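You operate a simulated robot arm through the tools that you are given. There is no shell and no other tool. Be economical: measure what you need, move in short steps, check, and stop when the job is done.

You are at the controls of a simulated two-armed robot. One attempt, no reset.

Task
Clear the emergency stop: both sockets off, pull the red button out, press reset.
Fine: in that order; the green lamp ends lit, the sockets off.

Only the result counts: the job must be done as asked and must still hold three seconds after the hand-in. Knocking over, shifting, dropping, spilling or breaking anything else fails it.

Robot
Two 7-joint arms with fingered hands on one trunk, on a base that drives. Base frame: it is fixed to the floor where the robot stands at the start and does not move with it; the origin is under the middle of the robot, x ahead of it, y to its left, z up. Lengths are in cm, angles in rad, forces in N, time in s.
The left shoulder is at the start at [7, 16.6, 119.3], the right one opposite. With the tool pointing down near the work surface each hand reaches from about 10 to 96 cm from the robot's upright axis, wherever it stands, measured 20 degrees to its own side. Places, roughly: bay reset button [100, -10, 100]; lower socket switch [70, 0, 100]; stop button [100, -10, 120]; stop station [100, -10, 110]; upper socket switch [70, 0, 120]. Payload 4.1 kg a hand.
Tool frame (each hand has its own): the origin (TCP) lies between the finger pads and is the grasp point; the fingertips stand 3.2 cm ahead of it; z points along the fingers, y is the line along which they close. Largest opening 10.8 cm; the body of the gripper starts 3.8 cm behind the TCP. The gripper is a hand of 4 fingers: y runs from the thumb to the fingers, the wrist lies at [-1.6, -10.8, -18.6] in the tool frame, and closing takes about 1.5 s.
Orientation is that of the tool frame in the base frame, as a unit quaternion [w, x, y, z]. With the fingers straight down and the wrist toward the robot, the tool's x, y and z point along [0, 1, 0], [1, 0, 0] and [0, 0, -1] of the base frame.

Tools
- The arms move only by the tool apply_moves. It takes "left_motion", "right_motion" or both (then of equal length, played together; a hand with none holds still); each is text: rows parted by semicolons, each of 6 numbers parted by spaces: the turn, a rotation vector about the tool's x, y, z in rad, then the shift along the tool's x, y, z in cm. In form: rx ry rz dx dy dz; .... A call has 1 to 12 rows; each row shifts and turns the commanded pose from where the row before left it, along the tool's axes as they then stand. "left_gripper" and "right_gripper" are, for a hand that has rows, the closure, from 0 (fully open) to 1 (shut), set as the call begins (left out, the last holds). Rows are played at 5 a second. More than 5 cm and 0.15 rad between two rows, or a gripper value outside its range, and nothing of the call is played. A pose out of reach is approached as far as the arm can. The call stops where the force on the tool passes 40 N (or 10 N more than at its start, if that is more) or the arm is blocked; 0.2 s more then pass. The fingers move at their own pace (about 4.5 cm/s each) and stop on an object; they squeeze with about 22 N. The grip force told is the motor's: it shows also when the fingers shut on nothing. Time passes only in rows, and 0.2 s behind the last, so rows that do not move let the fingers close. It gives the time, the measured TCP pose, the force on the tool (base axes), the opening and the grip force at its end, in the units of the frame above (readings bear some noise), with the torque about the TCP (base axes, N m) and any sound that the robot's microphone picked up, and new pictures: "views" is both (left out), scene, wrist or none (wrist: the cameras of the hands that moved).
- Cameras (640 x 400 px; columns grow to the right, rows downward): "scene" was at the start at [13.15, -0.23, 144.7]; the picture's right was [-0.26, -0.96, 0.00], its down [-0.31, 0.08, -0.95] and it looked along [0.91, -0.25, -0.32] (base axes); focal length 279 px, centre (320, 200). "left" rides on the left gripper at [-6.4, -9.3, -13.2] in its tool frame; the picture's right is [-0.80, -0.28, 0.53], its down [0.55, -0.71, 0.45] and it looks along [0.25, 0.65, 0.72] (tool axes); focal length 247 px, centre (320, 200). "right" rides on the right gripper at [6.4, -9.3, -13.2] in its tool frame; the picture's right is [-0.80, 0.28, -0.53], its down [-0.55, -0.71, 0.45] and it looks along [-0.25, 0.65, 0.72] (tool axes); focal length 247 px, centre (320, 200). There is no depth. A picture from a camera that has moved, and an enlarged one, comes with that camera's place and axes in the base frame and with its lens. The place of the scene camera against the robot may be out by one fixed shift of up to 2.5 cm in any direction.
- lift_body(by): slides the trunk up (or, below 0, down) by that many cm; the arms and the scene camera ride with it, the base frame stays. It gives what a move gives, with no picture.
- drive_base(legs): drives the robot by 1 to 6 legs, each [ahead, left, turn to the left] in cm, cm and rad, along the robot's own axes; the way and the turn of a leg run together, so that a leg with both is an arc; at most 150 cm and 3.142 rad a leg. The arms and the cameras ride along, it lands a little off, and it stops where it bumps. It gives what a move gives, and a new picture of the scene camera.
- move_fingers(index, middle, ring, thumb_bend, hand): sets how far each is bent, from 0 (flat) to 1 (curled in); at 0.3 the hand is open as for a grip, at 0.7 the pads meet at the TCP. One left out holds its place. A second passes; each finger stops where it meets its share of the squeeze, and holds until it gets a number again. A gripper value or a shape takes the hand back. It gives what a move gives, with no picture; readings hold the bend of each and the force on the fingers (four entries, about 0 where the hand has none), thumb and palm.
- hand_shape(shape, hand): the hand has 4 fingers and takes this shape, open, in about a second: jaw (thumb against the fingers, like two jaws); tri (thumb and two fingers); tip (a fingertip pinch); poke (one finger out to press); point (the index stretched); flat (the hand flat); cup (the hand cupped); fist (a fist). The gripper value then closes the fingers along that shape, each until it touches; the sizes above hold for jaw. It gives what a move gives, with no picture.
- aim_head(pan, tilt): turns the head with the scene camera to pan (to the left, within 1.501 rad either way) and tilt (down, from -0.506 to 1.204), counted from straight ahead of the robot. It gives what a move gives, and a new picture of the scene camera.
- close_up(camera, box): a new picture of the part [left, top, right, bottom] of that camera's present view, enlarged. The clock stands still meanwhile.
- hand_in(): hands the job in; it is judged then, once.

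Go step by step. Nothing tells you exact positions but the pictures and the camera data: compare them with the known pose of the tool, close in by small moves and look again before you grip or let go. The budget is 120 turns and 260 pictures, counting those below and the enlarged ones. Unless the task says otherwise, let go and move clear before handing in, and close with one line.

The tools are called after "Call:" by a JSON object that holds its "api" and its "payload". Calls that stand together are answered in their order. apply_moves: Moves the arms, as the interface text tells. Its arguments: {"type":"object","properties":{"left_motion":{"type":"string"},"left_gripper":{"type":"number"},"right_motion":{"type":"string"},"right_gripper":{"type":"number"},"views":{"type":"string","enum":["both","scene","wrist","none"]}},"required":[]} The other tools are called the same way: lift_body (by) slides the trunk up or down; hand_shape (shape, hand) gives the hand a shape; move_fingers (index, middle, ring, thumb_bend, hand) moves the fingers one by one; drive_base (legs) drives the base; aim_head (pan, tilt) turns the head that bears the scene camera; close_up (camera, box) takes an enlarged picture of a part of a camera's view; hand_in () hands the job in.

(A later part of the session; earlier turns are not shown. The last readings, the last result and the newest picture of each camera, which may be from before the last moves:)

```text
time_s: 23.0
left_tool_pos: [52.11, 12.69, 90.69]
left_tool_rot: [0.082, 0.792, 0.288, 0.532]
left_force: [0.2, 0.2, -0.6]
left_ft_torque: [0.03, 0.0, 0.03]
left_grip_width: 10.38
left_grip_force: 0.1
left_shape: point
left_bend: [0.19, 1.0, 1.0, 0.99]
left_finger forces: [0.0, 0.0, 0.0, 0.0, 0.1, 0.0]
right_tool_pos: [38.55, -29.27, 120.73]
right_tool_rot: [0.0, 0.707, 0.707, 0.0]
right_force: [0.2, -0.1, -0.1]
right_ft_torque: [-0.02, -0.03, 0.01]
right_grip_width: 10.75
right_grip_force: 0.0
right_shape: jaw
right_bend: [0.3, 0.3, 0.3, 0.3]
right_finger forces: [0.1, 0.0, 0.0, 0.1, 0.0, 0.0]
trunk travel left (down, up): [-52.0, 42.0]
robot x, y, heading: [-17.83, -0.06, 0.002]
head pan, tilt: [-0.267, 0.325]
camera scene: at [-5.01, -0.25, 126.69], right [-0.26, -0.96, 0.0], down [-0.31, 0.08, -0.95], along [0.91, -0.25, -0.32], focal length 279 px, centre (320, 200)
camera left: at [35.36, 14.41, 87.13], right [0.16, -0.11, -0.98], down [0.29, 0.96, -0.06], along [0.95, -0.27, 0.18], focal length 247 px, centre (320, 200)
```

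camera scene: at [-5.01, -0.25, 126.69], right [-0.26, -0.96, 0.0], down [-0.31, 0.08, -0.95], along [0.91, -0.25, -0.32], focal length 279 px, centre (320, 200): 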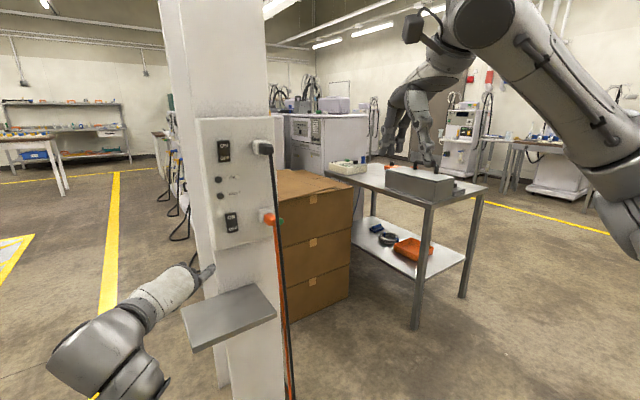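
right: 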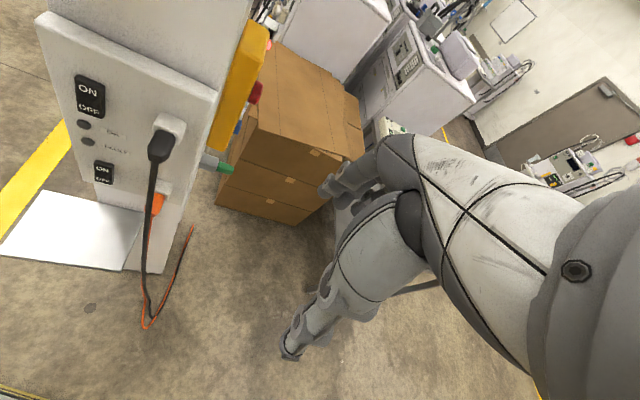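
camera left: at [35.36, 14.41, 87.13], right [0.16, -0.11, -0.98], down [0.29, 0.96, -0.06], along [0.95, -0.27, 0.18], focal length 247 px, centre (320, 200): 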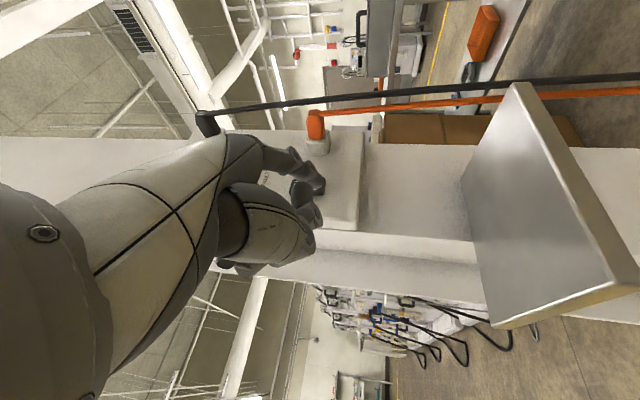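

The arm moves freely now. I align the finger with +x and check the result.

Call:
{"api": "apply_moves", "payload": {"left_motion": "0.028 0.122 -0.059 0 0 0;0.028 0.122 -0.059 0 0 0;0 0 0 0 0 0", "views": "wrist"}}

Call:
{"api": "close_up", "payload": {"camera": "scene", "box": [150, 190, 310, 300]}}

```text
time_s: 23.8
left_tool_pos: [52.17, 12.84, 90.77]
left_tool_rot: [0.057, 0.704, 0.359, 0.61]
left_force: [-0.7, -0.4, -0.6]
left_ft_torque: [-0.03, 0.0, -0.02]
left_grip_width: 10.37
left_grip_force: 0.0
left_shape: point
left_bend: [0.19, 1.0, 1.0, 0.99]
left_finger forces: [0.1, 0.0, 0.0, 0.0, 0.0, 0.0]
right_tool_pos: [38.56, -29.14, 120.86]
right_tool_rot: [0.0, 0.707, 0.707, 0.0]
right_force: [0.2, -0.1, -0.7]
right_ft_torque: [0.0, -0.02, 0.01]
right_grip_width: 10.74
right_grip_force: 0.2
right_shape: jaw
right_bend: [0.3, 0.3, 0.3, 0.3]
right_finger forces: [0.0, 0.0, 0.1, 0.0, 0.1, 0.1]
trunk travel left (down, up): [-52.0, 42.0]
robot x, y, heading: [-18.17, 0.11, -0.002]
head pan, tilt: [-0.267, 0.325]
camera left: at [36.39, 11.12, 83.94], right [0.36, -0.06, -0.93], down [0.09, 1.0, -0.03], along [0.93, -0.08, 0.36], focal length 247 px, centre (320, 200)
```

left: 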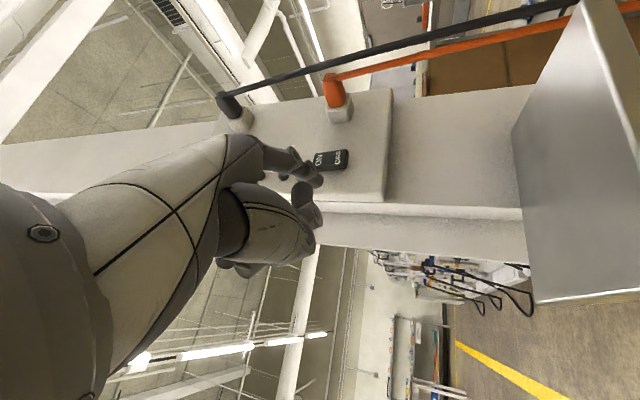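

```text
3.64 times, centred on (230, 245) of scene
camera zoom: at [-5.02, -0.18, 126.7], right [-0.26, -0.96, 0.0], down [-0.31, 0.08, -0.95], along [0.91, -0.25, -0.32], focal length 1014 px, centre (647, 36)
```

zoom: 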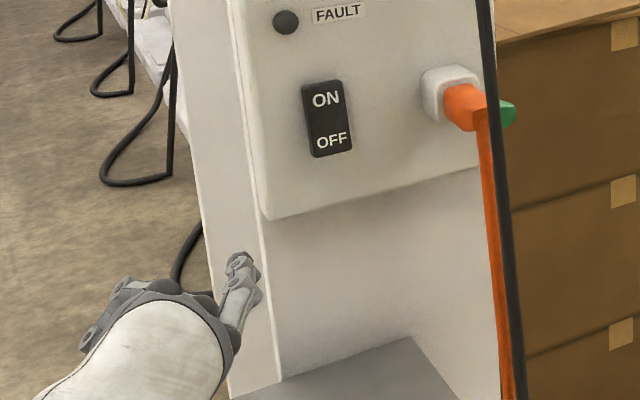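

The tip is at about (57.6, 7.4, 92.6); the lower OFF end is about (71, 2, 94). I move the tip to 2.5 cm in front of it.

Call:
{"api": "apply_moves", "payload": {"left_motion": "0 0 0 -0.5 2.33 1.9;0 0 0 -0.5 2.33 1.9;0 0 0 -0.5 2.33 1.9;0 0 0 -0.5 2.33 1.9;0 0 0 0 0 0", "views": "none"}}

Call:
{"api": "close_up", "payload": {"camera": "left", "box": [240, 100, 480, 250]}}

Call:
{"api": "close_up", "payload": {"camera": "scene", "box": [170, 190, 290, 290]}}

```text
time_s: 25.0
left_tool_pos: [63.19, 7.71, 91.96]
left_tool_rot: [0.058, 0.704, 0.358, 0.61]
left_force: [0.0, 0.8, -0.2]
left_ft_torque: [-0.05, 0.0, -0.06]
left_grip_width: 10.32
left_grip_force: 0.0
left_shape: point
left_bend: [0.19, 1.0, 1.0, 0.99]
left_finger forces: [0.0, 0.0, 0.0, 0.0, 0.0, 0.0]
right_tool_pos: [38.42, -29.1, 120.82]
right_tool_rot: [0.0, 0.707, 0.707, -0.001]
right_force: [0.1, 0.5, 0.0]
right_ft_torque: [-0.03, 0.0, 0.0]
right_grip_width: 10.77
right_grip_force: 0.0
right_shape: jaw
right_bend: [0.3, 0.3, 0.3, 0.3]
right_finger forces: [0.0, 0.1, 0.1, 0.1, 0.0, 0.0]
trunk travel left (down, up): [-52.0, 42.0]
robot x, y, heading: [-18.45, 0.2, -0.003]
head pan, tilt: [-0.267, 0.325]
```

```text
2.67 times, centred on (360, 175) of left
camera zoom: at [47.43, 6.08, 85.19], right [0.36, -0.06, -0.93], down [0.1, 0.99, -0.03], along [0.93, -0.08, 0.36], focal length 659 px, centre (213, 267)
```

zoom: 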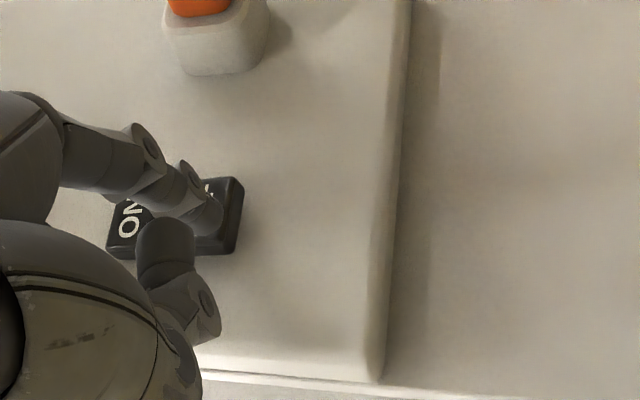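

```text
4.00 times, centred on (230, 240) of scene
camera zoom: at [-5.06, -0.17, 126.7], right [-0.26, -0.96, 0.0], down [-0.31, 0.08, -0.95], along [0.91, -0.25, -0.32], focal length 1115 px, centre (680, 40)
```

zoom: 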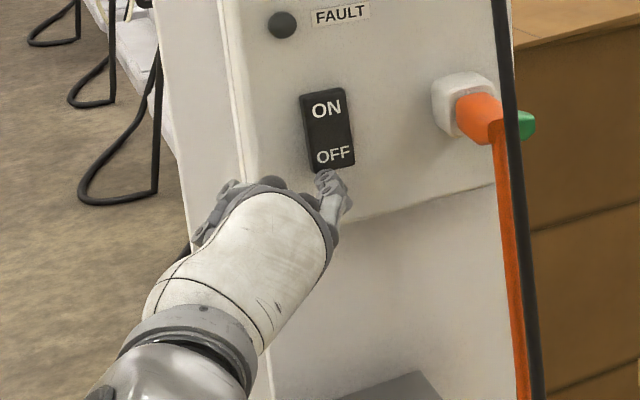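

The fingertip faces the OFF end. I push along +x.

Call:
{"api": "apply_moves", "payload": {"left_motion": "0 0 0 0 0.44 0.9;0 0 0 0 0.35 0.72;0 0 0 0 0.17 0.36;0 0 0 0 0.17 0.36;0 0 0 0 0.17 0.36;0 0 0 0 0.17 0.36;0 0 0 0 0.17 0.36", "views": "none"}}

Call:
{"api": "close_up", "payload": {"camera": "left", "box": [240, 100, 480, 250]}}

```text
time_s: 26.0
left_tool_pos: [65.31, 7.07, 92.15]
left_tool_rot: [0.061, 0.703, 0.355, 0.613]
left_force: [-27.6, -1.3, -1.9]
left_ft_torque: [0.12, -0.49, -1.55]
left_grip_width: 10.36
left_grip_force: 0.1
left_shape: point
left_bend: [0.2, 1.0, 1.0, 0.99]
left_finger forces: [27.6, 0.1, 0.1, 0.1, 0.0, 0.0]
right_tool_pos: [38.04, -29.26, 120.88]
right_tool_rot: [0.0, 0.708, 0.706, 0.001]
right_force: [0.7, -0.3, 0.8]
right_ft_torque: [0.02, 0.03, 0.03]
right_grip_width: 10.75
right_grip_force: 0.0
right_shape: jaw
right_bend: [0.3, 0.3, 0.3, 0.3]
right_finger forces: [0.0, 0.0, 0.0, 0.1, 0.0, 0.0]
trunk travel left (down, up): [-52.0, 42.0]
robot x, y, heading: [-18.39, -0.17, 0.003]
head pan, tilt: [-0.267, 0.325]
stopped in row 5 (left hand): the force on the tool passed its limit (the readings are from after the stop); the commanded pose is now the measured one
```

```text
2.67 times, centred on (360, 175) of left
camera zoom: at [49.43, 5.64, 85.44], right [0.36, -0.06, -0.93], down [0.1, 0.99, -0.03], along [0.93, -0.09, 0.37], focal length 659 px, centre (213, 267)
```

zoom: 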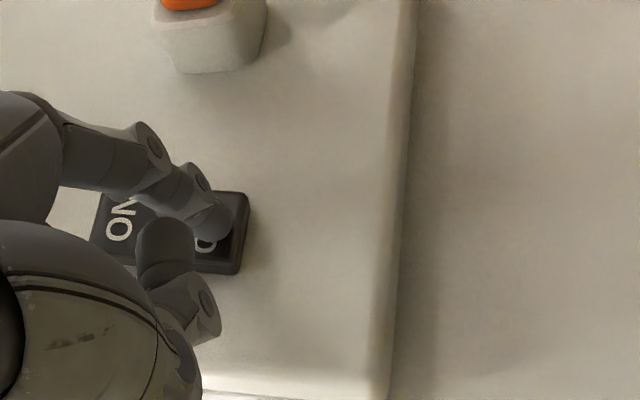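

Force limit reached on the OFF end. I back away and check both rockers.

Call:
{"api": "apply_moves", "payload": {"left_motion": "0 0 0 0 -0.87 -1.8;0 0 0 0 -2 -4;0 0 0 0 -2 -4;0 0 0 0 0 0", "views": "scene"}}

Call:
{"api": "close_up", "payload": {"camera": "scene", "box": [205, 130, 265, 170]}}

Call:
{"api": "close_up", "payload": {"camera": "scene", "box": [205, 200, 265, 240]}}

Call:
{"api": "close_up", "payload": {"camera": "left", "box": [200, 50, 500, 250]}}

```text
time_s: 27.0
left_tool_pos: [54.43, 7.45, 91.79]
left_tool_rot: [0.06, 0.704, 0.356, 0.611]
left_force: [-0.2, 0.0, 0.6]
left_ft_torque: [0.0, 0.0, -0.02]
left_grip_width: 10.37
left_grip_force: 0.0
left_shape: point
left_bend: [0.19, 1.0, 1.0, 0.99]
left_finger forces: [0.0, 0.0, 0.1, 0.0, 0.0, 0.1]
right_tool_pos: [38.38, -29.14, 120.7]
right_tool_rot: [-0.001, 0.707, 0.707, -0.001]
right_force: [0.1, 0.0, -0.4]
right_ft_torque: [-0.01, -0.01, 0.01]
right_grip_width: 10.76
right_grip_force: 0.1
right_shape: jaw
right_bend: [0.3, 0.3, 0.3, 0.3]
right_finger forces: [0.0, 0.0, 0.0, 0.1, 0.0, 0.0]
trunk travel left (down, up): [-52.0, 42.0]
robot x, y, heading: [-18.08, 0.18, 0.004]
head pan, tilt: [-0.267, 0.325]
camera scene: at [-5.04, -0.23, 126.69], right [-0.26, -0.96, 0.0], down [-0.31, 0.08, -0.95], along [0.91, -0.25, -0.32], focal length 279 px, centre (320, 200)
```

scene: 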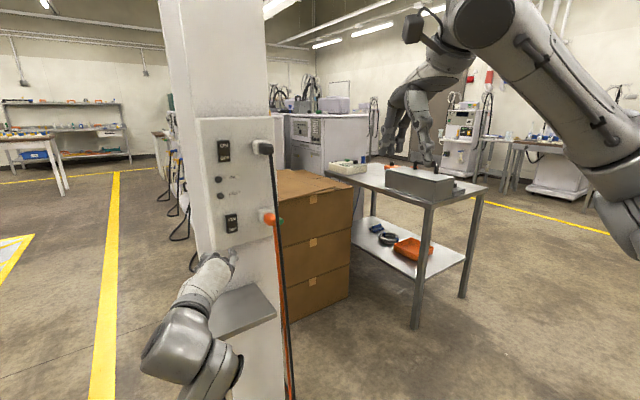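

```text
10.00 times, centred on (235, 150) of scene
camera zoom: at [-5.04, -0.23, 126.69], right [-0.26, -0.96, 0.0], down [-0.31, 0.08, -0.95], along [0.91, -0.25, -0.32], focal length 2787 px, centre (1170, 700)
```

zoom: 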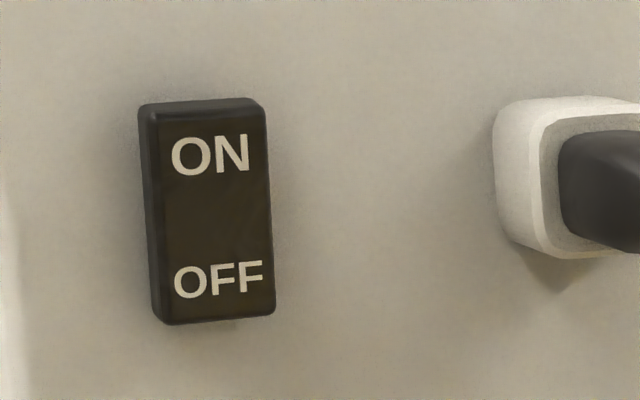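

```text
10.00 times, centred on (235, 220) of scene
camera zoom: at [-5.04, -0.23, 126.69], right [-0.26, -0.96, 0.0], down [-0.31, 0.08, -0.95], along [0.91, -0.25, -0.32], focal length 2787 px, centre (1170, 0)
```

zoom: 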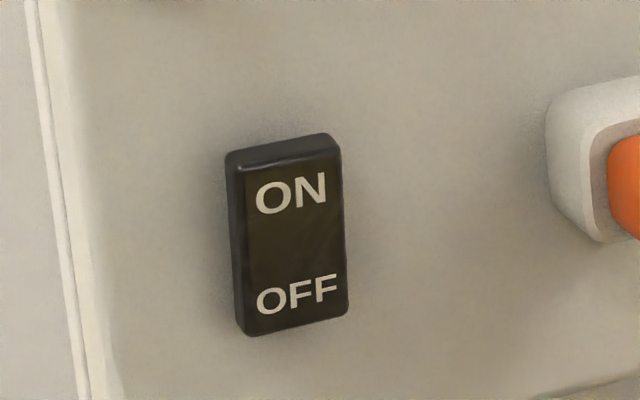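

```text
2.00 times, centred on (350, 150) of left
camera zoom: at [38.59, 5.91, 85.05], right [0.36, -0.06, -0.93], down [0.1, 0.99, -0.03], along [0.93, -0.08, 0.36], focal length 494 px, centre (260, 300)
```

zoom: 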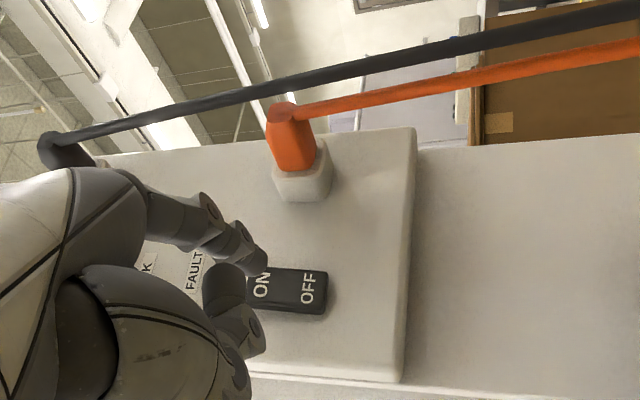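

Both rockers now show the same OFF state (ON ends out). Next I drive back and to the right to see the yellow stop station on the pillar's right side.

Call:
{"api": "drive_base", "payload": {"legs": [[-12, 0, 0], [0, -50, 0], [0, 0, 0.4]]}}

Call:
{"api": "aim_head", "payload": {"pan": 0.1, "tilt": 0.25}}

```text
time_s: 32.0
left_tool_pos: [33.61, -13.99, 91.85]
left_tool_rot: [-0.069, 0.615, 0.495, 0.61]
left_force: [0.0, -0.1, -0.4]
left_ft_torque: [0.0, 0.01, -0.03]
left_grip_width: 10.37
left_grip_force: 0.1
left_shape: point
left_bend: [0.19, 1.0, 1.0, 0.99]
left_finger forces: [0.0, 0.1, 0.1, 0.1, 0.0, 0.0]
right_tool_pos: [33.77, -53.93, 120.84]
right_tool_rot: [0.0, 0.546, 0.838, 0.0]
right_force: [0.6, 0.2, -0.4]
right_ft_torque: [0.01, -0.01, 0.01]
right_grip_width: 10.74
right_grip_force: 0.0
right_shape: jaw
right_bend: [0.3, 0.3, 0.3, 0.3]
right_finger forces: [0.1, 0.1, 0.0, 0.0, 0.1, 0.1]
trunk travel left (down, up): [-52.0, 42.0]
robot x, y, heading: [-29.61, -49.88, 0.421]
head pan, tilt: [-0.267, 0.325]
camera scene: at [-16.89, -44.54, 126.69], right [0.15, -0.99, 0.0], down [-0.32, -0.05, -0.95], along [0.94, 0.14, -0.32], focal length 279 px, centre (320, 200)
```

scene: 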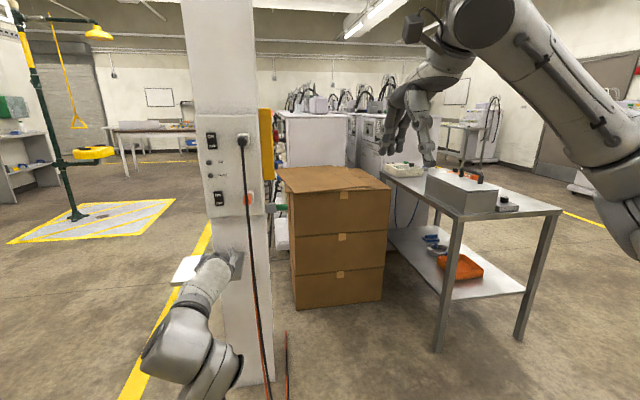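

```text
time_s: 32.9
left_tool_pos: [33.56, -14.0, 91.88]
left_tool_rot: [-0.068, 0.614, 0.495, 0.611]
left_force: [-0.1, -0.2, 0.4]
left_ft_torque: [0.01, 0.01, -0.02]
left_grip_width: 10.33
left_grip_force: 0.1
left_shape: point
left_bend: [0.19, 1.0, 1.0, 0.99]
left_finger forces: [0.0, 0.0, 0.1, 0.1, 0.1, 0.1]
right_tool_pos: [33.74, -54.03, 120.71]
right_tool_rot: [0.0, 0.547, 0.837, 0.0]
right_force: [-0.6, 0.2, -1.0]
right_ft_torque: [-0.03, -0.03, -0.02]
right_grip_width: 10.77
right_grip_force: 0.0
right_shape: jaw
right_bend: [0.3, 0.3, 0.3, 0.3]
right_finger forces: [0.0, 0.0, 0.1, 0.0, 0.0, 0.1]
trunk travel left (down, up): [-52.0, 42.0]
robot x, y, heading: [-29.72, -50.4, 0.414]
head pan, tilt: [0.099, 0.25]
camera scene: at [-17.98, -41.37, 127.39], right [0.49, -0.87, 0.0], down [-0.22, -0.12, -0.97], along [0.84, 0.48, -0.25], focal length 279 px, centre (320, 200)
```

scene: 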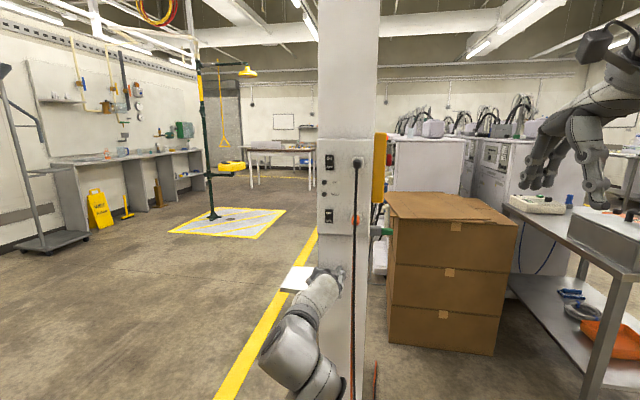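

The station's yellow box is on the pillar's right face. Before driving closer I fold the left arm back toward the body.

Call:
{"api": "apply_moves", "payload": {"left_motion": "0 0 0 1.17 -2.98 -2.44;0 0 0 1.17 -2.98 -2.44;0 0 0 1.17 -2.98 -2.44;0 0 0 1.17 -2.98 -2.44;0 0 0 1.17 -2.98 -2.44;0 0 0 1.17 -2.98 -2.44;0 0 0 1.17 -2.98 -2.44;0 0 0 1.17 -2.98 -2.44", "views": "scene"}}

```text
time_s: 34.7
left_tool_pos: [9.73, -10.01, 91.0]
left_tool_rot: [-0.068, 0.617, 0.493, 0.61]
left_force: [-0.8, -0.5, 0.5]
left_ft_torque: [-0.02, -0.01, -0.02]
left_grip_width: 10.36
left_grip_force: 0.0
left_shape: point
left_bend: [0.19, 1.0, 1.0, 0.99]
left_finger forces: [0.0, 0.0, 0.0, 0.1, 0.1, 0.0]
left hand out of reach, approached as far as the arm can: row 6, 7, 8
right_tool_pos: [33.53, -53.63, 120.97]
right_tool_rot: [0.001, 0.546, 0.838, -0.001]
right_force: [-0.8, 0.8, 0.9]
right_ft_torque: [-0.05, -0.01, 0.01]
right_grip_width: 10.76
right_grip_force: 0.1
right_shape: jaw
right_bend: [0.3, 0.3, 0.3, 0.3]
right_finger forces: [0.0, 0.0, 0.1, 0.0, 0.0, 0.1]
trunk travel left (down, up): [-52.0, 42.0]
robot x, y, heading: [-29.75, -50.23, 0.422]
head pan, tilt: [0.099, 0.25]
camera scene: at [-18.21, -41.02, 127.4], right [0.49, -0.87, 0.0], down [-0.21, -0.12, -0.97], along [0.84, 0.48, -0.25], focal length 279 px, centre (320, 200)
```

scene: 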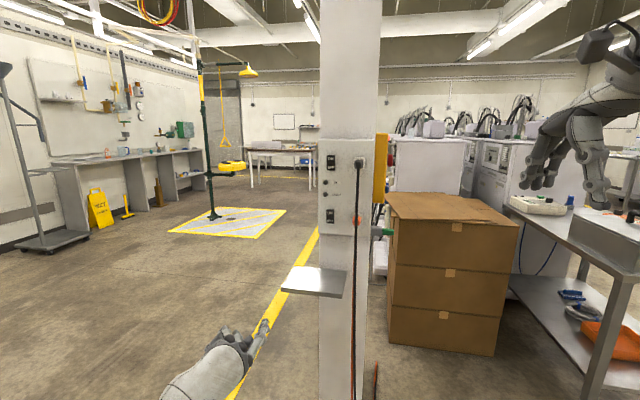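

Still a bit far forward. I swing the left hand out to the robot's left side.

Call:
{"api": "apply_moves", "payload": {"left_motion": "0 0 0 2.4 -3.07 1.5;0 0 0 2.4 -3.07 1.5;0 0 0 2.4 -3.07 1.5;0 0 0 2.4 -3.07 1.5;0 0 0 2.4 -3.07 1.5;0 0 0 2.4 -3.07 1.5;0 0 0 1 -2.6 -2.2;0 0 0 1 -2.6 -2.2;0 0 0 1 -2.6 -2.2", "views": "scene"}}

```text
time_s: 36.7
left_tool_pos: [-11.24, 13.88, 91.14]
left_tool_rot: [-0.068, 0.614, 0.494, 0.612]
left_force: [0.4, 0.4, 0.3]
left_ft_torque: [0.0, 0.01, -0.04]
left_grip_width: 10.36
left_grip_force: 0.0
left_shape: point
left_bend: [0.19, 1.0, 1.0, 0.99]
left_finger forces: [0.1, 0.1, 0.0, 0.0, 0.1, 0.1]
right_tool_pos: [33.69, -54.05, 120.89]
right_tool_rot: [0.0, 0.546, 0.838, 0.0]
right_force: [-0.4, -0.6, 0.4]
right_ft_torque: [0.01, 0.03, 0.04]
right_grip_width: 10.76
right_grip_force: 0.0
right_shape: jaw
right_bend: [0.3, 0.3, 0.3, 0.3]
right_finger forces: [0.0, 0.0, 0.0, 0.0, 0.0, 0.1]
trunk travel left (down, up): [-52.0, 42.0]
robot x, y, heading: [-29.6, -50.21, 0.418]
head pan, tilt: [0.099, 0.25]
camera scene: at [-18.1, -41.41, 127.41], right [0.49, -0.87, 0.0], down [-0.21, -0.12, -0.97], along [0.84, 0.48, -0.25], focal length 279 px, centre (320, 200)
```

scene: 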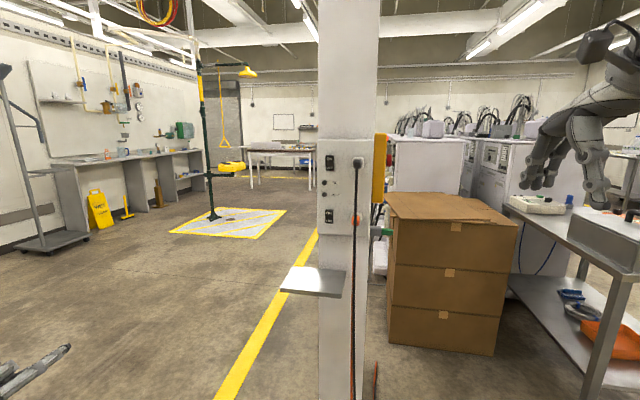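

The left arm is out of the way. I drive nearer: diagonally forward-right and then turn left.

Call:
{"api": "drive_base", "payload": {"legs": [[0, -42, 0], [45, 0, 0], [0, 0, 0.35]]}}

Call:
{"api": "close_up", "payload": {"camera": "scene", "box": [160, 100, 420, 300]}}

```text
time_s: 42.6
left_tool_pos: [22.95, -4.39, 91.07]
left_tool_rot: [-0.175, 0.519, 0.595, 0.589]
left_force: [-0.1, 1.3, 0.7]
left_ft_torque: [-0.02, 0.02, 0.01]
left_grip_width: 10.38
left_grip_force: 0.0
left_shape: point
left_bend: [0.19, 1.0, 1.0, 0.99]
left_finger forces: [0.0, 0.1, 0.0, 0.0, 0.0, 0.0]
right_tool_pos: [88.4, -52.62, 120.81]
right_tool_rot: [0.001, 0.39, 0.921, 0.001]
right_force: [-1.1, 0.2, 0.2]
right_ft_torque: [0.02, -0.01, -0.01]
right_grip_width: 10.77
right_grip_force: 0.0
right_shape: jaw
right_bend: [0.3, 0.3, 0.3, 0.3]
right_finger forces: [0.0, 0.0, 0.0, 0.0, 0.0, 0.0]
trunk travel left (down, up): [-52.0, 42.0]
robot x, y, heading: [27.29, -70.98, 0.766]
head pan, tilt: [0.099, 0.25]
camera scene: at [36.18, -58.09, 127.4], right [0.76, -0.65, 0.0], down [-0.16, -0.19, -0.97], along [0.63, 0.74, -0.25], focal length 279 px, centre (320, 200)
```

scene: 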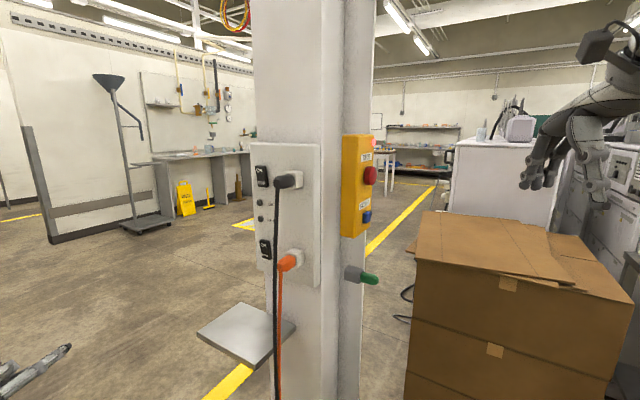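

```text
2.00 times, centred on (290, 200) of scene
camera zoom: at [36.18, -58.09, 127.4], right [0.76, -0.65, 0.0], down [-0.16, -0.19, -0.97], along [0.63, 0.74, -0.25], focal length 557 px, centre (380, 200)
```

zoom: 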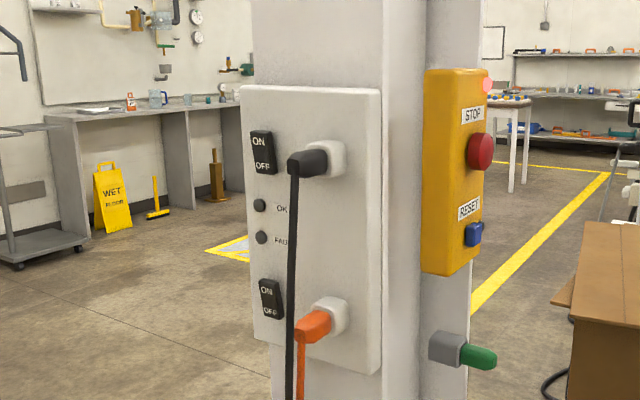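

I place the red button near (95.6, -12, 116) facing -y, with the blue reset near (96, -11, 104). I pull the right hand back and turn it to point forward, slightly left, before driving closer.

Call:
{"api": "apply_moves", "payload": {"right_motion": "0 0 0 0 -5 0;0 0 0 0 -5 0;0 0 0 0 -5 0;0 0 -0.135 0 0 0;0 0 -0.135 0 0 0;-0.143 0 0 0 0 0;-0.143 0 0 0 0 0;-0.143 0 0 0 0 0;-0.143 0 0 0 0 0;-0.143 0 0 0 0 0;-0.143 0 0 0 0 0;-0.143 0 0 0 0 0", "views": "none"}}

Call:
{"api": "apply_moves", "payload": {"right_motion": "-0.143 0 0 0 0 0;-0.143 0 0 0 0 0;-0.143 0 0 0 0 0;-0.143 0 0 0 0 0;0 0 0 0 0 0"}}

```text
time_s: 45.2
left_tool_pos: [22.89, -4.39, 91.04]
left_tool_rot: [-0.174, 0.519, 0.594, 0.59]
left_force: [-0.8, -0.6, 0.4]
left_ft_torque: [-0.01, 0.05, -0.04]
left_grip_width: 10.36
left_grip_force: 0.0
left_shape: point
left_bend: [0.19, 1.0, 1.0, 0.99]
left_finger forces: [0.0, 0.0, 0.0, 0.0, 0.0, 0.1]
right_tool_pos: [79.35, -62.79, 125.5]
right_tool_rot: [0.115, 0.243, 0.863, 0.428]
right_force: [8.6, 3.8, -10.6]
right_ft_torque: [0.43, 0.06, 0.37]
right_grip_width: 10.77
right_grip_force: 0.0
right_shape: jaw
right_bend: [0.3, 0.3, 0.3, 0.3]
right_finger forces: [0.1, 0.0, 0.0, 0.1, 0.0, 0.0]
right hand out of reach, approached as far as the arm can: row 10, 11, 12
trunk travel left (down, up): [-52.0, 42.0]
robot x, y, heading: [27.1, -71.04, 0.768]
head pan, tilt: [0.099, 0.25]
```

```text
time_s: 46.4
left_tool_pos: [22.91, -4.32, 91.22]
left_tool_rot: [-0.174, 0.519, 0.594, 0.589]
left_force: [-0.3, 0.4, 0.5]
left_ft_torque: [-0.02, -0.01, -0.03]
left_grip_width: 10.36
left_grip_force: 0.1
left_shape: point
left_bend: [0.19, 1.0, 1.0, 0.99]
left_finger forces: [0.1, 0.1, 0.1, 0.1, 0.1, 0.1]
right_tool_pos: [80.66, -62.52, 123.53]
right_tool_rot: [0.106, 0.255, 0.87, 0.408]
right_force: [-0.5, 1.1, -0.5]
right_ft_torque: [-0.01, -0.02, 0.03]
right_grip_width: 10.8
right_grip_force: 0.1
right_shape: jaw
right_bend: [0.3, 0.3, 0.3, 0.3]
right_finger forces: [0.1, 0.0, 0.0, 0.0, 0.0, 0.1]
right hand out of reach, approached as far as the arm can: row 1, 2, 3, 4
trunk travel left (down, up): [-52.0, 42.0]
robot x, y, heading: [27.41, -70.81, 0.764]
head pan, tilt: [0.099, 0.25]
camera scene: at [36.18, -58.14, 127.4], right [0.76, -0.65, 0.0], down [-0.16, -0.19, -0.97], along [0.63, 0.74, -0.25], focal length 279 px, centre (320, 200)
camera right: at [66.67, -72.65, 125.02], right [0.57, -0.62, 0.54], down [0.39, -0.38, -0.84], along [0.73, 0.69, 0.03], focal length 247 px, centre (320, 200)
```

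scene: 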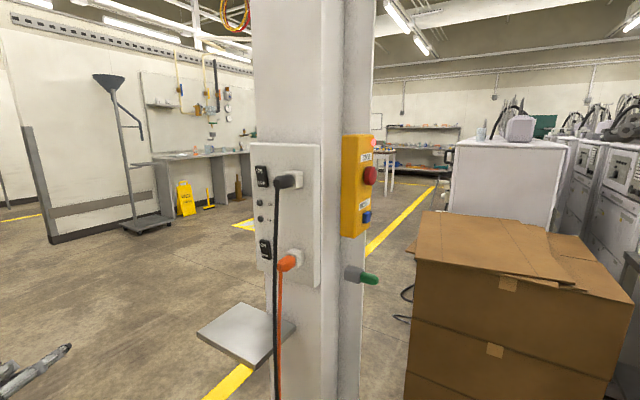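
right: 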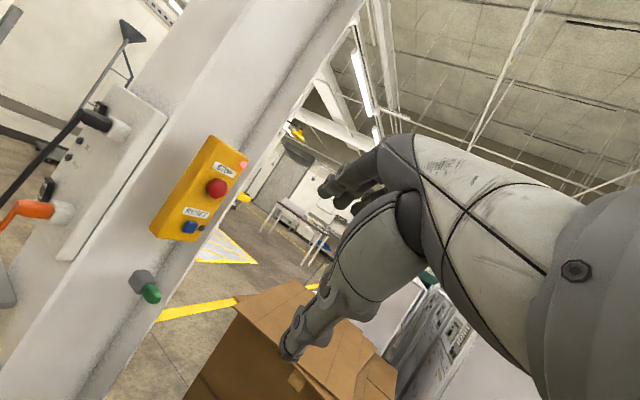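

The station is clearly visible. I drive to roughly (60, -75) with heading 1.3 so the right arm faces it naturally.

Call:
{"api": "drive_base", "payload": {"legs": [[0, -26, 0], [20, 0, 0], [0, 0, 0.53]]}}

Call:
{"api": "aim_head", "payload": {"pan": -0.3, "tilt": 0.25}}

```text
time_s: 51.0
left_tool_pos: [23.19, -20.99, 91.24]
left_tool_rot: [-0.32, 0.348, 0.708, 0.524]
left_force: [0.3, -0.3, 0.1]
left_ft_torque: [0.01, 0.03, 0.0]
left_grip_width: 10.36
left_grip_force: 0.1
left_shape: point
left_bend: [0.19, 1.0, 1.0, 0.99]
left_finger forces: [0.0, 0.1, 0.0, 0.1, 0.0, 0.0]
right_tool_pos: [102.09, -42.75, 123.48]
right_tool_rot: [-0.003, 0.021, 0.906, 0.422]
right_force: [-0.1, 0.0, 0.2]
right_ft_torque: [-0.02, -0.01, 0.05]
right_grip_width: 10.8
right_grip_force: 0.0
right_shape: jaw
right_bend: [0.3, 0.3, 0.3, 0.3]
right_finger forces: [0.0, 0.1, 0.0, 0.0, 0.1, 0.0]
trunk travel left (down, up): [-52.0, 42.0]
robot x, y, heading: [60.48, -76.66, 1.292]
head pan, tilt: [0.099, 0.25]
camera scene: at [62.49, -60.4, 127.4], right [0.98, -0.18, 0.0], down [-0.04, -0.24, -0.97], along [0.18, 0.95, -0.25], focal length 279 px, centre (320, 200)
```

scene: 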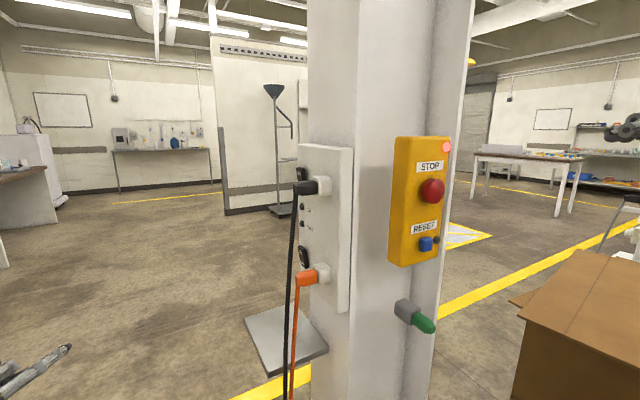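

```text
time_s: 51.9
left_tool_pos: [23.27, -21.03, 91.16]
left_tool_rot: [-0.32, 0.348, 0.708, 0.525]
left_force: [0.3, 1.2, -0.1]
left_ft_torque: [-0.01, 0.01, -0.01]
left_grip_width: 10.36
left_grip_force: 0.0
left_shape: point
left_bend: [0.19, 1.0, 1.0, 0.99]
left_finger forces: [0.1, 0.0, 0.1, 0.1, 0.1, 0.1]
right_tool_pos: [102.22, -42.85, 123.5]
right_tool_rot: [-0.002, 0.022, 0.907, 0.421]
right_force: [0.3, -0.9, -0.6]
right_ft_torque: [0.02, 0.0, -0.02]
right_grip_width: 10.79
right_grip_force: 0.0
right_shape: jaw
right_bend: [0.3, 0.3, 0.3, 0.3]
right_finger forces: [0.0, 0.1, 0.0, 0.0, 0.0, 0.0]
trunk travel left (down, up): [-52.0, 42.0]
robot x, y, heading: [60.25, -77.01, 1.286]
head pan, tilt: [-0.3, 0.25]
camera scene: at [65.94, -61.78, 127.4], right [0.84, -0.55, 0.0], down [-0.14, -0.21, -0.97], along [0.53, 0.81, -0.25], focal length 279 px, centre (320, 200)
```

scene: 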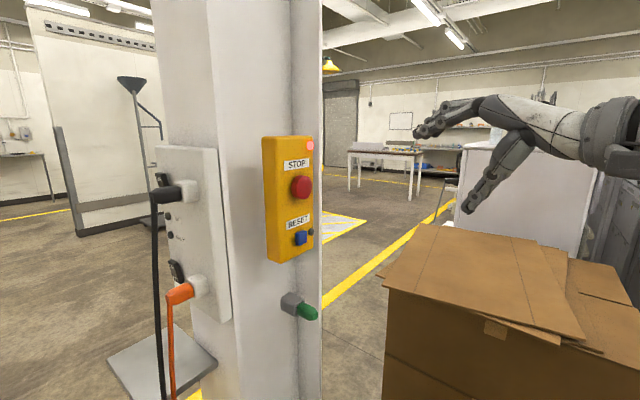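

Call:
{"api": "close_up", "payload": {"camera": "scene", "box": [250, 125, 350, 330]}}

Call:
{"api": "apply_moves", "payload": {"right_motion": "0 0 0 0 0 0", "views": "wrist"}}

```text
1.95 times, centred on (300, 228) of scene
camera zoom: at [65.94, -61.78, 127.4], right [0.84, -0.55, 0.0], down [-0.14, -0.21, -0.97], along [0.53, 0.81, -0.25], focal length 544 px, centre (359, 146)
```

zoom: 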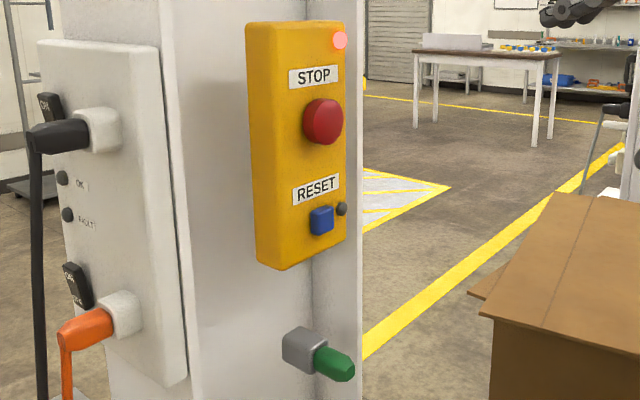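

```text
time_s: 52.3
left_tool_pos: [23.2, -21.19, 91.01]
left_tool_rot: [-0.32, 0.349, 0.708, 0.525]
left_force: [0.2, -0.3, 0.1]
left_ft_torque: [0.02, -0.02, -0.01]
left_grip_width: 10.38
left_grip_force: 0.0
left_shape: point
left_bend: [0.19, 1.0, 1.0, 0.99]
left_finger forces: [0.0, 0.0, 0.0, 0.1, 0.1, 0.1]
right_tool_pos: [102.2, -42.82, 123.54]
right_tool_rot: [-0.003, 0.022, 0.907, 0.42]
right_force: [-0.5, 0.0, 0.7]
right_ft_torque: [0.03, 0.0, -0.02]
right_grip_width: 10.78
right_grip_force: 0.1
right_shape: jaw
right_bend: [0.3, 0.3, 0.3, 0.3]
right_finger forces: [0.1, 0.0, 0.0, 0.1, 0.1, 0.0]
trunk travel left (down, up): [-52.0, 42.0]
robot x, y, heading: [60.19, -76.66, 1.291]
head pan, tilt: [-0.3, 0.25]
camera right: at [95.21, -58.55, 125.01], right [0.8, -0.25, 0.54], down [0.53, -0.13, -0.84], along [0.29, 0.96, 0.03], focal length 247 px, centre (320, 200)
```

right: 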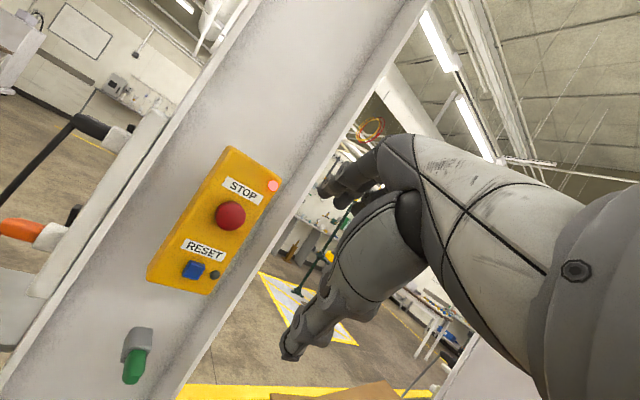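

Red button ≈ (96.9, -10.6, 115.4), blue reset ≈ (96.6, -10, 103.4). I move the right hand forward and align with the button axis, then check the pose.

Call:
{"api": "apply_moves", "payload": {"right_motion": "0 0 0 1 0 3;0 0 0 1 0 3;0 0 0 1 -1 3;0 0 0 1 -1 3;0 0 0 1 -1 0;0 0 0 0 0 0", "right_gripper": 0.25}}

```text
time_s: 53.7
left_tool_pos: [23.23, -21.15, 91.16]
left_tool_rot: [-0.32, 0.348, 0.708, 0.524]
left_force: [0.3, 0.6, -0.2]
left_ft_torque: [0.02, 0.01, 0.0]
left_grip_width: 10.38
left_grip_force: 0.0
left_shape: point
left_bend: [0.19, 1.0, 1.0, 0.99]
left_finger forces: [0.1, 0.1, 0.0, 0.0, 0.0, 0.0]
right_tool_pos: [101.02, -39.72, 121.23]
right_tool_rot: [-0.003, 0.021, 0.907, 0.421]
right_force: [-0.1, 0.8, -0.8]
right_ft_torque: [0.01, -0.02, 0.02]
right_grip_width: 8.13
right_grip_force: 0.0
right_shape: jaw
right_bend: [0.26, 0.36, 0.33, 0.57]
right_finger forces: [0.1, 0.0, 0.0, 0.0, 0.1, 0.0]
right hand out of reach, approached as far as the arm can: row 1, 3, 4, 5
trunk travel left (down, up): [-52.0, 42.0]
robot x, y, heading: [60.44, -76.76, 1.29]
head pan, tilt: [-0.3, 0.25]
camera scene: at [65.95, -61.78, 127.4], right [0.84, -0.55, 0.0], down [-0.14, -0.21, -0.97], along [0.53, 0.81, -0.25], focal length 279 px, centre (320, 200)
camera right: at [94.08, -55.42, 122.67], right [0.8, -0.25, 0.54], down [0.53, -0.13, -0.84], along [0.28, 0.96, 0.03], focal length 247 px, centre (320, 200)
```

scene: 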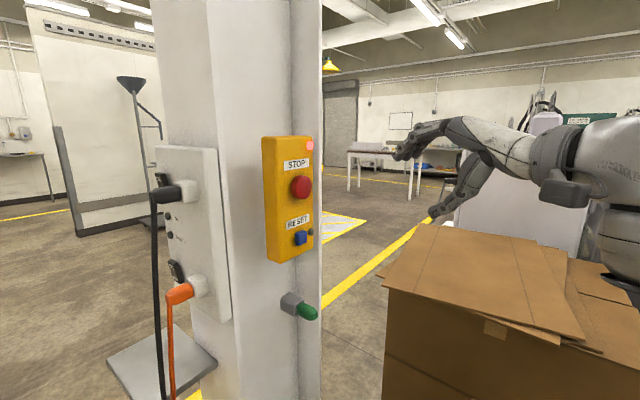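
right: 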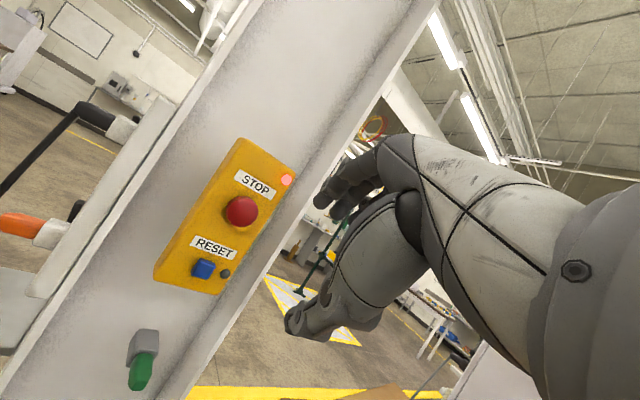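

The wrist pitch is limited in this posture, as on the left. I roll the hand (rz −) as I did there, mirrored.

Call:
{"api": "apply_moves", "payload": {"right_motion": "0 0 -0.14 0 0 0;0 0 -0.14 0 0 0;0 0 -0.14 0 0 0;0 0 -0.14 0 0 0;0 0 -0.14 0 0 0;0 0 -0.14 0 0 0;0 0 0 0 0 0", "views": "none"}}

```text
time_s: 55.3
left_tool_pos: [23.14, -20.99, 91.13]
left_tool_rot: [-0.321, 0.348, 0.708, 0.524]
left_force: [0.2, -0.5, -0.5]
left_ft_torque: [-0.01, 0.04, 0.03]
left_grip_width: 10.35
left_grip_force: 0.1
left_shape: point
left_bend: [0.19, 1.0, 1.0, 0.99]
left_finger forces: [0.0, 0.0, 0.1, 0.0, 0.1, 0.0]
right_tool_pos: [101.04, -39.73, 121.26]
right_tool_rot: [0.17, -0.35, 0.836, 0.386]
right_force: [0.3, -0.5, 0.3]
right_ft_torque: [-0.05, -0.04, 0.01]
right_grip_width: 8.14
right_grip_force: 0.1
right_shape: jaw
right_bend: [0.26, 0.36, 0.33, 0.57]
right_finger forces: [0.0, 0.0, 0.0, 0.0, 0.0, 0.0]
trunk travel left (down, up): [-52.0, 42.0]
robot x, y, heading: [60.66, -76.71, 1.29]
head pan, tilt: [-0.3, 0.25]
```

Call:
{"api": "apply_moves", "payload": {"right_motion": "-0.0935 -0.105 -0.0236 0 0 0;-0.0935 -0.105 -0.0236 0 0 0;-0.0935 -0.105 -0.0236 0 0 0;-0.0935 -0.105 -0.0236 0 0 0;-0.0935 -0.105 -0.0236 0 0 0;0 0 0 0 0 0"}}

```text
time_s: 56.7
left_tool_pos: [23.06, -21.19, 91.1]
left_tool_rot: [-0.32, 0.348, 0.709, 0.523]
left_force: [-0.2, -0.8, -0.1]
left_ft_torque: [-0.02, 0.06, -0.01]
left_grip_width: 10.39
left_grip_force: 0.1
left_shape: point
left_bend: [0.19, 1.0, 1.0, 0.99]
left_finger forces: [0.0, 0.0, 0.0, 0.1, 0.0, 0.0]
right_tool_pos: [101.06, -39.73, 121.28]
right_tool_rot: [0.317, -0.315, 0.631, 0.634]
right_force: [0.3, 0.3, -0.2]
right_ft_torque: [-0.02, 0.01, 0.01]
right_grip_width: 8.14
right_grip_force: 0.0
right_shape: jaw
right_bend: [0.26, 0.36, 0.33, 0.57]
right_finger forces: [0.1, 0.1, 0.1, 0.0, 0.0, 0.1]
trunk travel left (down, up): [-52.0, 42.0]
robot x, y, heading: [60.63, -76.27, 1.287]
head pan, tilt: [-0.3, 0.25]
camera scene: at [65.9, -61.82, 127.41], right [0.84, -0.55, 0.0], down [-0.14, -0.21, -0.97], along [0.53, 0.81, -0.25], focal length 279 px, centre (320, 200)
camera right: at [104.62, -52.71, 110.51], right [0.25, -0.54, 0.81], down [0.89, 0.45, 0.02], along [-0.37, 0.72, 0.59], focal length 247 px, centre (320, 200)
```

scene: 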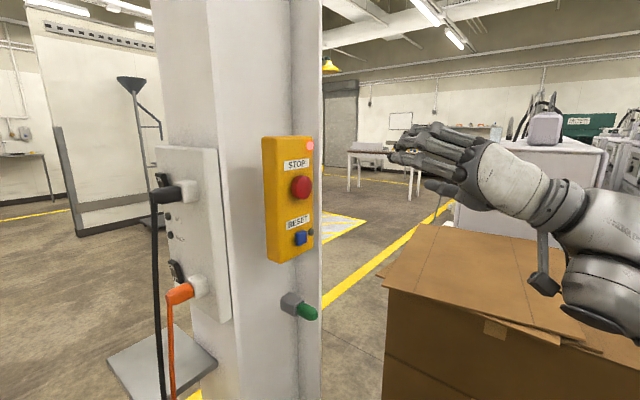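
right: 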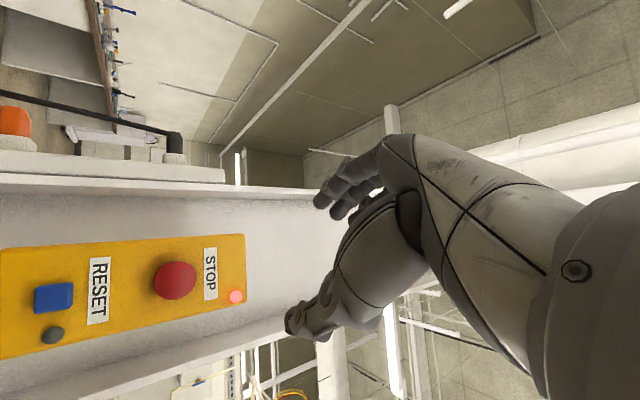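

The hand points straight at the station. I move to be centred on the button axis, about 11 cm out.

Call:
{"api": "apply_moves", "payload": {"right_motion": "0 0 0 1.5 -0.06 3.4;0 0 0 1.5 -0.06 3.4;0 0 0 1.5 -0.06 3.4;0 0 0 1.5 -0.06 3.4;0 0 0 1.5 -0.06 3.4;0 0 0 0 0 0"}}

Call:
{"api": "close_up", "payload": {"camera": "scene", "box": [250, 110, 450, 290]}}

Call:
{"api": "close_up", "payload": {"camera": "right", "box": [160, 130, 440, 350]}}

```text
time_s: 58.1
left_tool_pos: [23.18, -21.08, 91.17]
left_tool_rot: [-0.32, 0.347, 0.708, 0.525]
left_force: [-0.5, -1.0, 1.0]
left_ft_torque: [0.02, 0.02, 0.01]
left_grip_width: 10.4
left_grip_force: 0.0
left_shape: point
left_bend: [0.19, 1.0, 1.0, 0.99]
left_finger forces: [0.0, 0.0, 0.0, 0.1, 0.1, 0.0]
right_tool_pos: [96.73, -22.7, 115.26]
right_tool_rot: [0.316, -0.315, 0.631, 0.634]
right_force: [0.6, -0.5, 0.0]
right_ft_torque: [0.01, -0.01, -0.02]
right_grip_width: 8.13
right_grip_force: 0.1
right_shape: jaw
right_bend: [0.26, 0.36, 0.33, 0.57]
right_finger forces: [0.0, 0.0, 0.0, 0.0, 0.0, 0.0]
trunk travel left (down, up): [-52.0, 42.0]
robot x, y, heading: [60.21, -76.56, 1.288]
head pan, tilt: [-0.3, 0.25]
camera scene: at [65.96, -61.87, 127.41], right [0.84, -0.55, 0.0], down [-0.14, -0.21, -0.97], along [0.53, 0.81, -0.25], focal length 279 px, centre (320, 200)
camera right: at [100.26, -35.83, 104.38], right [0.25, -0.53, 0.81], down [0.89, 0.45, 0.02], along [-0.37, 0.72, 0.59], focal length 247 px, centre (320, 200)
```

scene: 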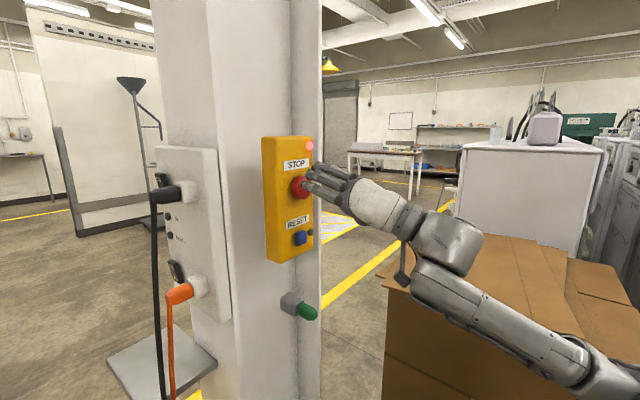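
right: 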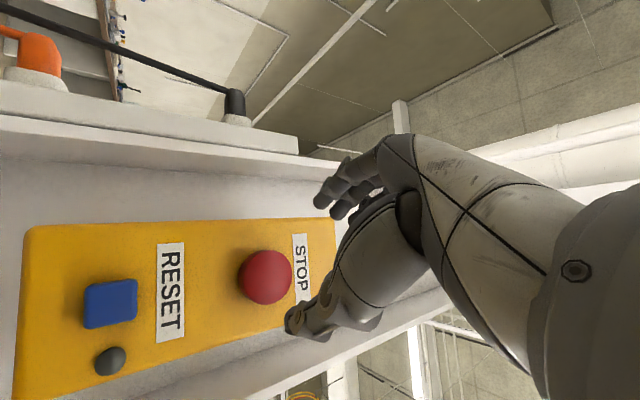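

```text
2.22 times, centred on (350, 200) of scene
camera zoom: at [65.96, -61.87, 127.41], right [0.84, -0.55, 0.0], down [-0.14, -0.21, -0.97], along [0.53, 0.81, -0.25], focal length 619 px, centre (253, 200)
```

zoom: 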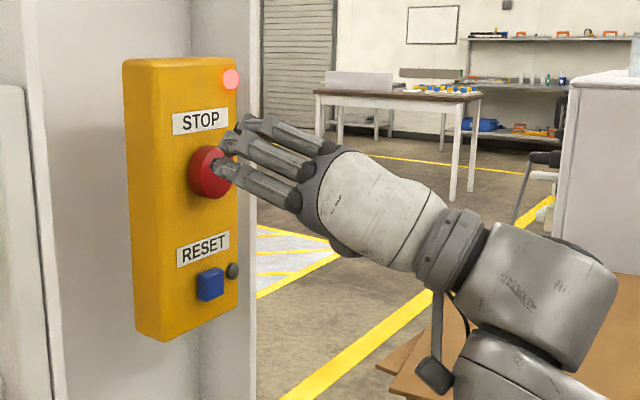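

```text
1.82 times, centred on (300, 240) of right
camera zoom: at [100.26, -35.83, 104.38], right [0.25, -0.53, 0.81], down [0.89, 0.45, 0.02], along [-0.37, 0.72, 0.59], focal length 449 px, centre (356, 127)
```

zoom: 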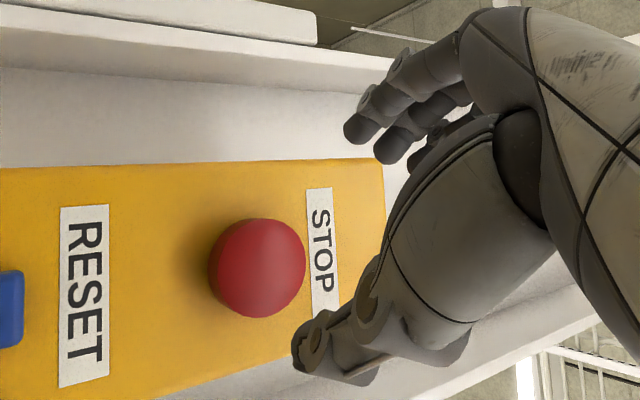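

The hand is centred on the button. I advance 5 cm and look again.

Call:
{"api": "apply_moves", "payload": {"right_motion": "0 0 0 0.2 0 2.5;0 0 0 0.1 0 2.5;0 0 0 0 0 0", "views": "none"}}

Call:
{"api": "close_up", "payload": {"camera": "scene", "box": [250, 130, 350, 220]}}

Call:
{"api": "close_up", "payload": {"camera": "right", "box": [200, 130, 440, 350]}}

```text
time_s: 58.9
left_tool_pos: [23.28, -21.18, 91.05]
left_tool_rot: [-0.321, 0.347, 0.708, 0.524]
left_force: [-0.2, -1.0, -0.1]
left_ft_torque: [0.01, 0.0, 0.0]
left_grip_width: 10.37
left_grip_force: 0.1
left_shape: point
left_bend: [0.19, 1.0, 1.0, 0.99]
left_finger forces: [0.1, 0.0, 0.1, 0.0, 0.1, 0.0]
right_tool_pos: [96.64, -17.46, 115.05]
right_tool_rot: [0.316, -0.316, 0.632, 0.633]
right_force: [0.8, -1.2, -0.4]
right_ft_torque: [0.03, 0.02, -0.02]
right_grip_width: 8.14
right_grip_force: 0.1
right_shape: jaw
right_bend: [0.26, 0.36, 0.33, 0.57]
right_finger forces: [0.0, 0.0, 0.1, 0.0, 0.0, 0.0]
trunk travel left (down, up): [-52.0, 42.0]
robot x, y, heading: [60.28, -76.43, 1.291]
head pan, tilt: [-0.3, 0.25]
```

```text
4.44 times, centred on (300, 175) of scene
camera zoom: at [65.96, -61.81, 127.4], right [0.84, -0.55, 0.0], down [-0.14, -0.21, -0.97], along [0.53, 0.81, -0.25], focal length 1239 px, centre (409, 311)
```

zoom: 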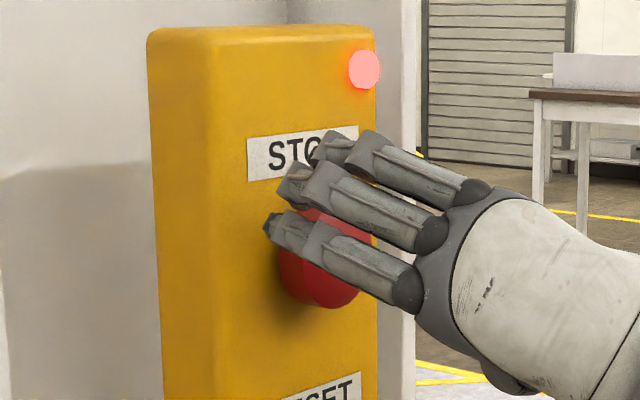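

```text
1.82 times, centred on (320, 240) of right
camera zoom: at [100.23, -30.52, 104.21], right [0.25, -0.53, 0.81], down [0.89, 0.45, 0.02], along [-0.37, 0.72, 0.59], focal length 449 px, centre (320, 127)
```

zoom: 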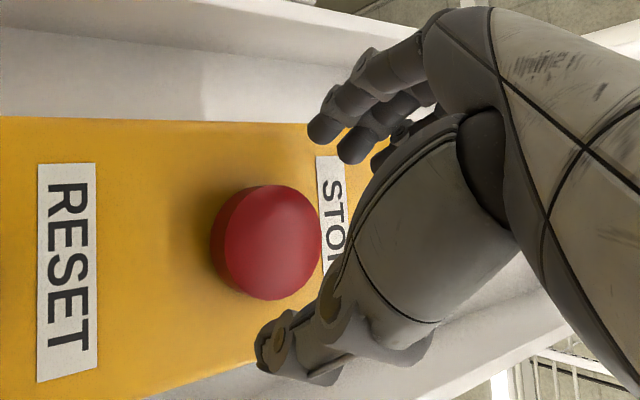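

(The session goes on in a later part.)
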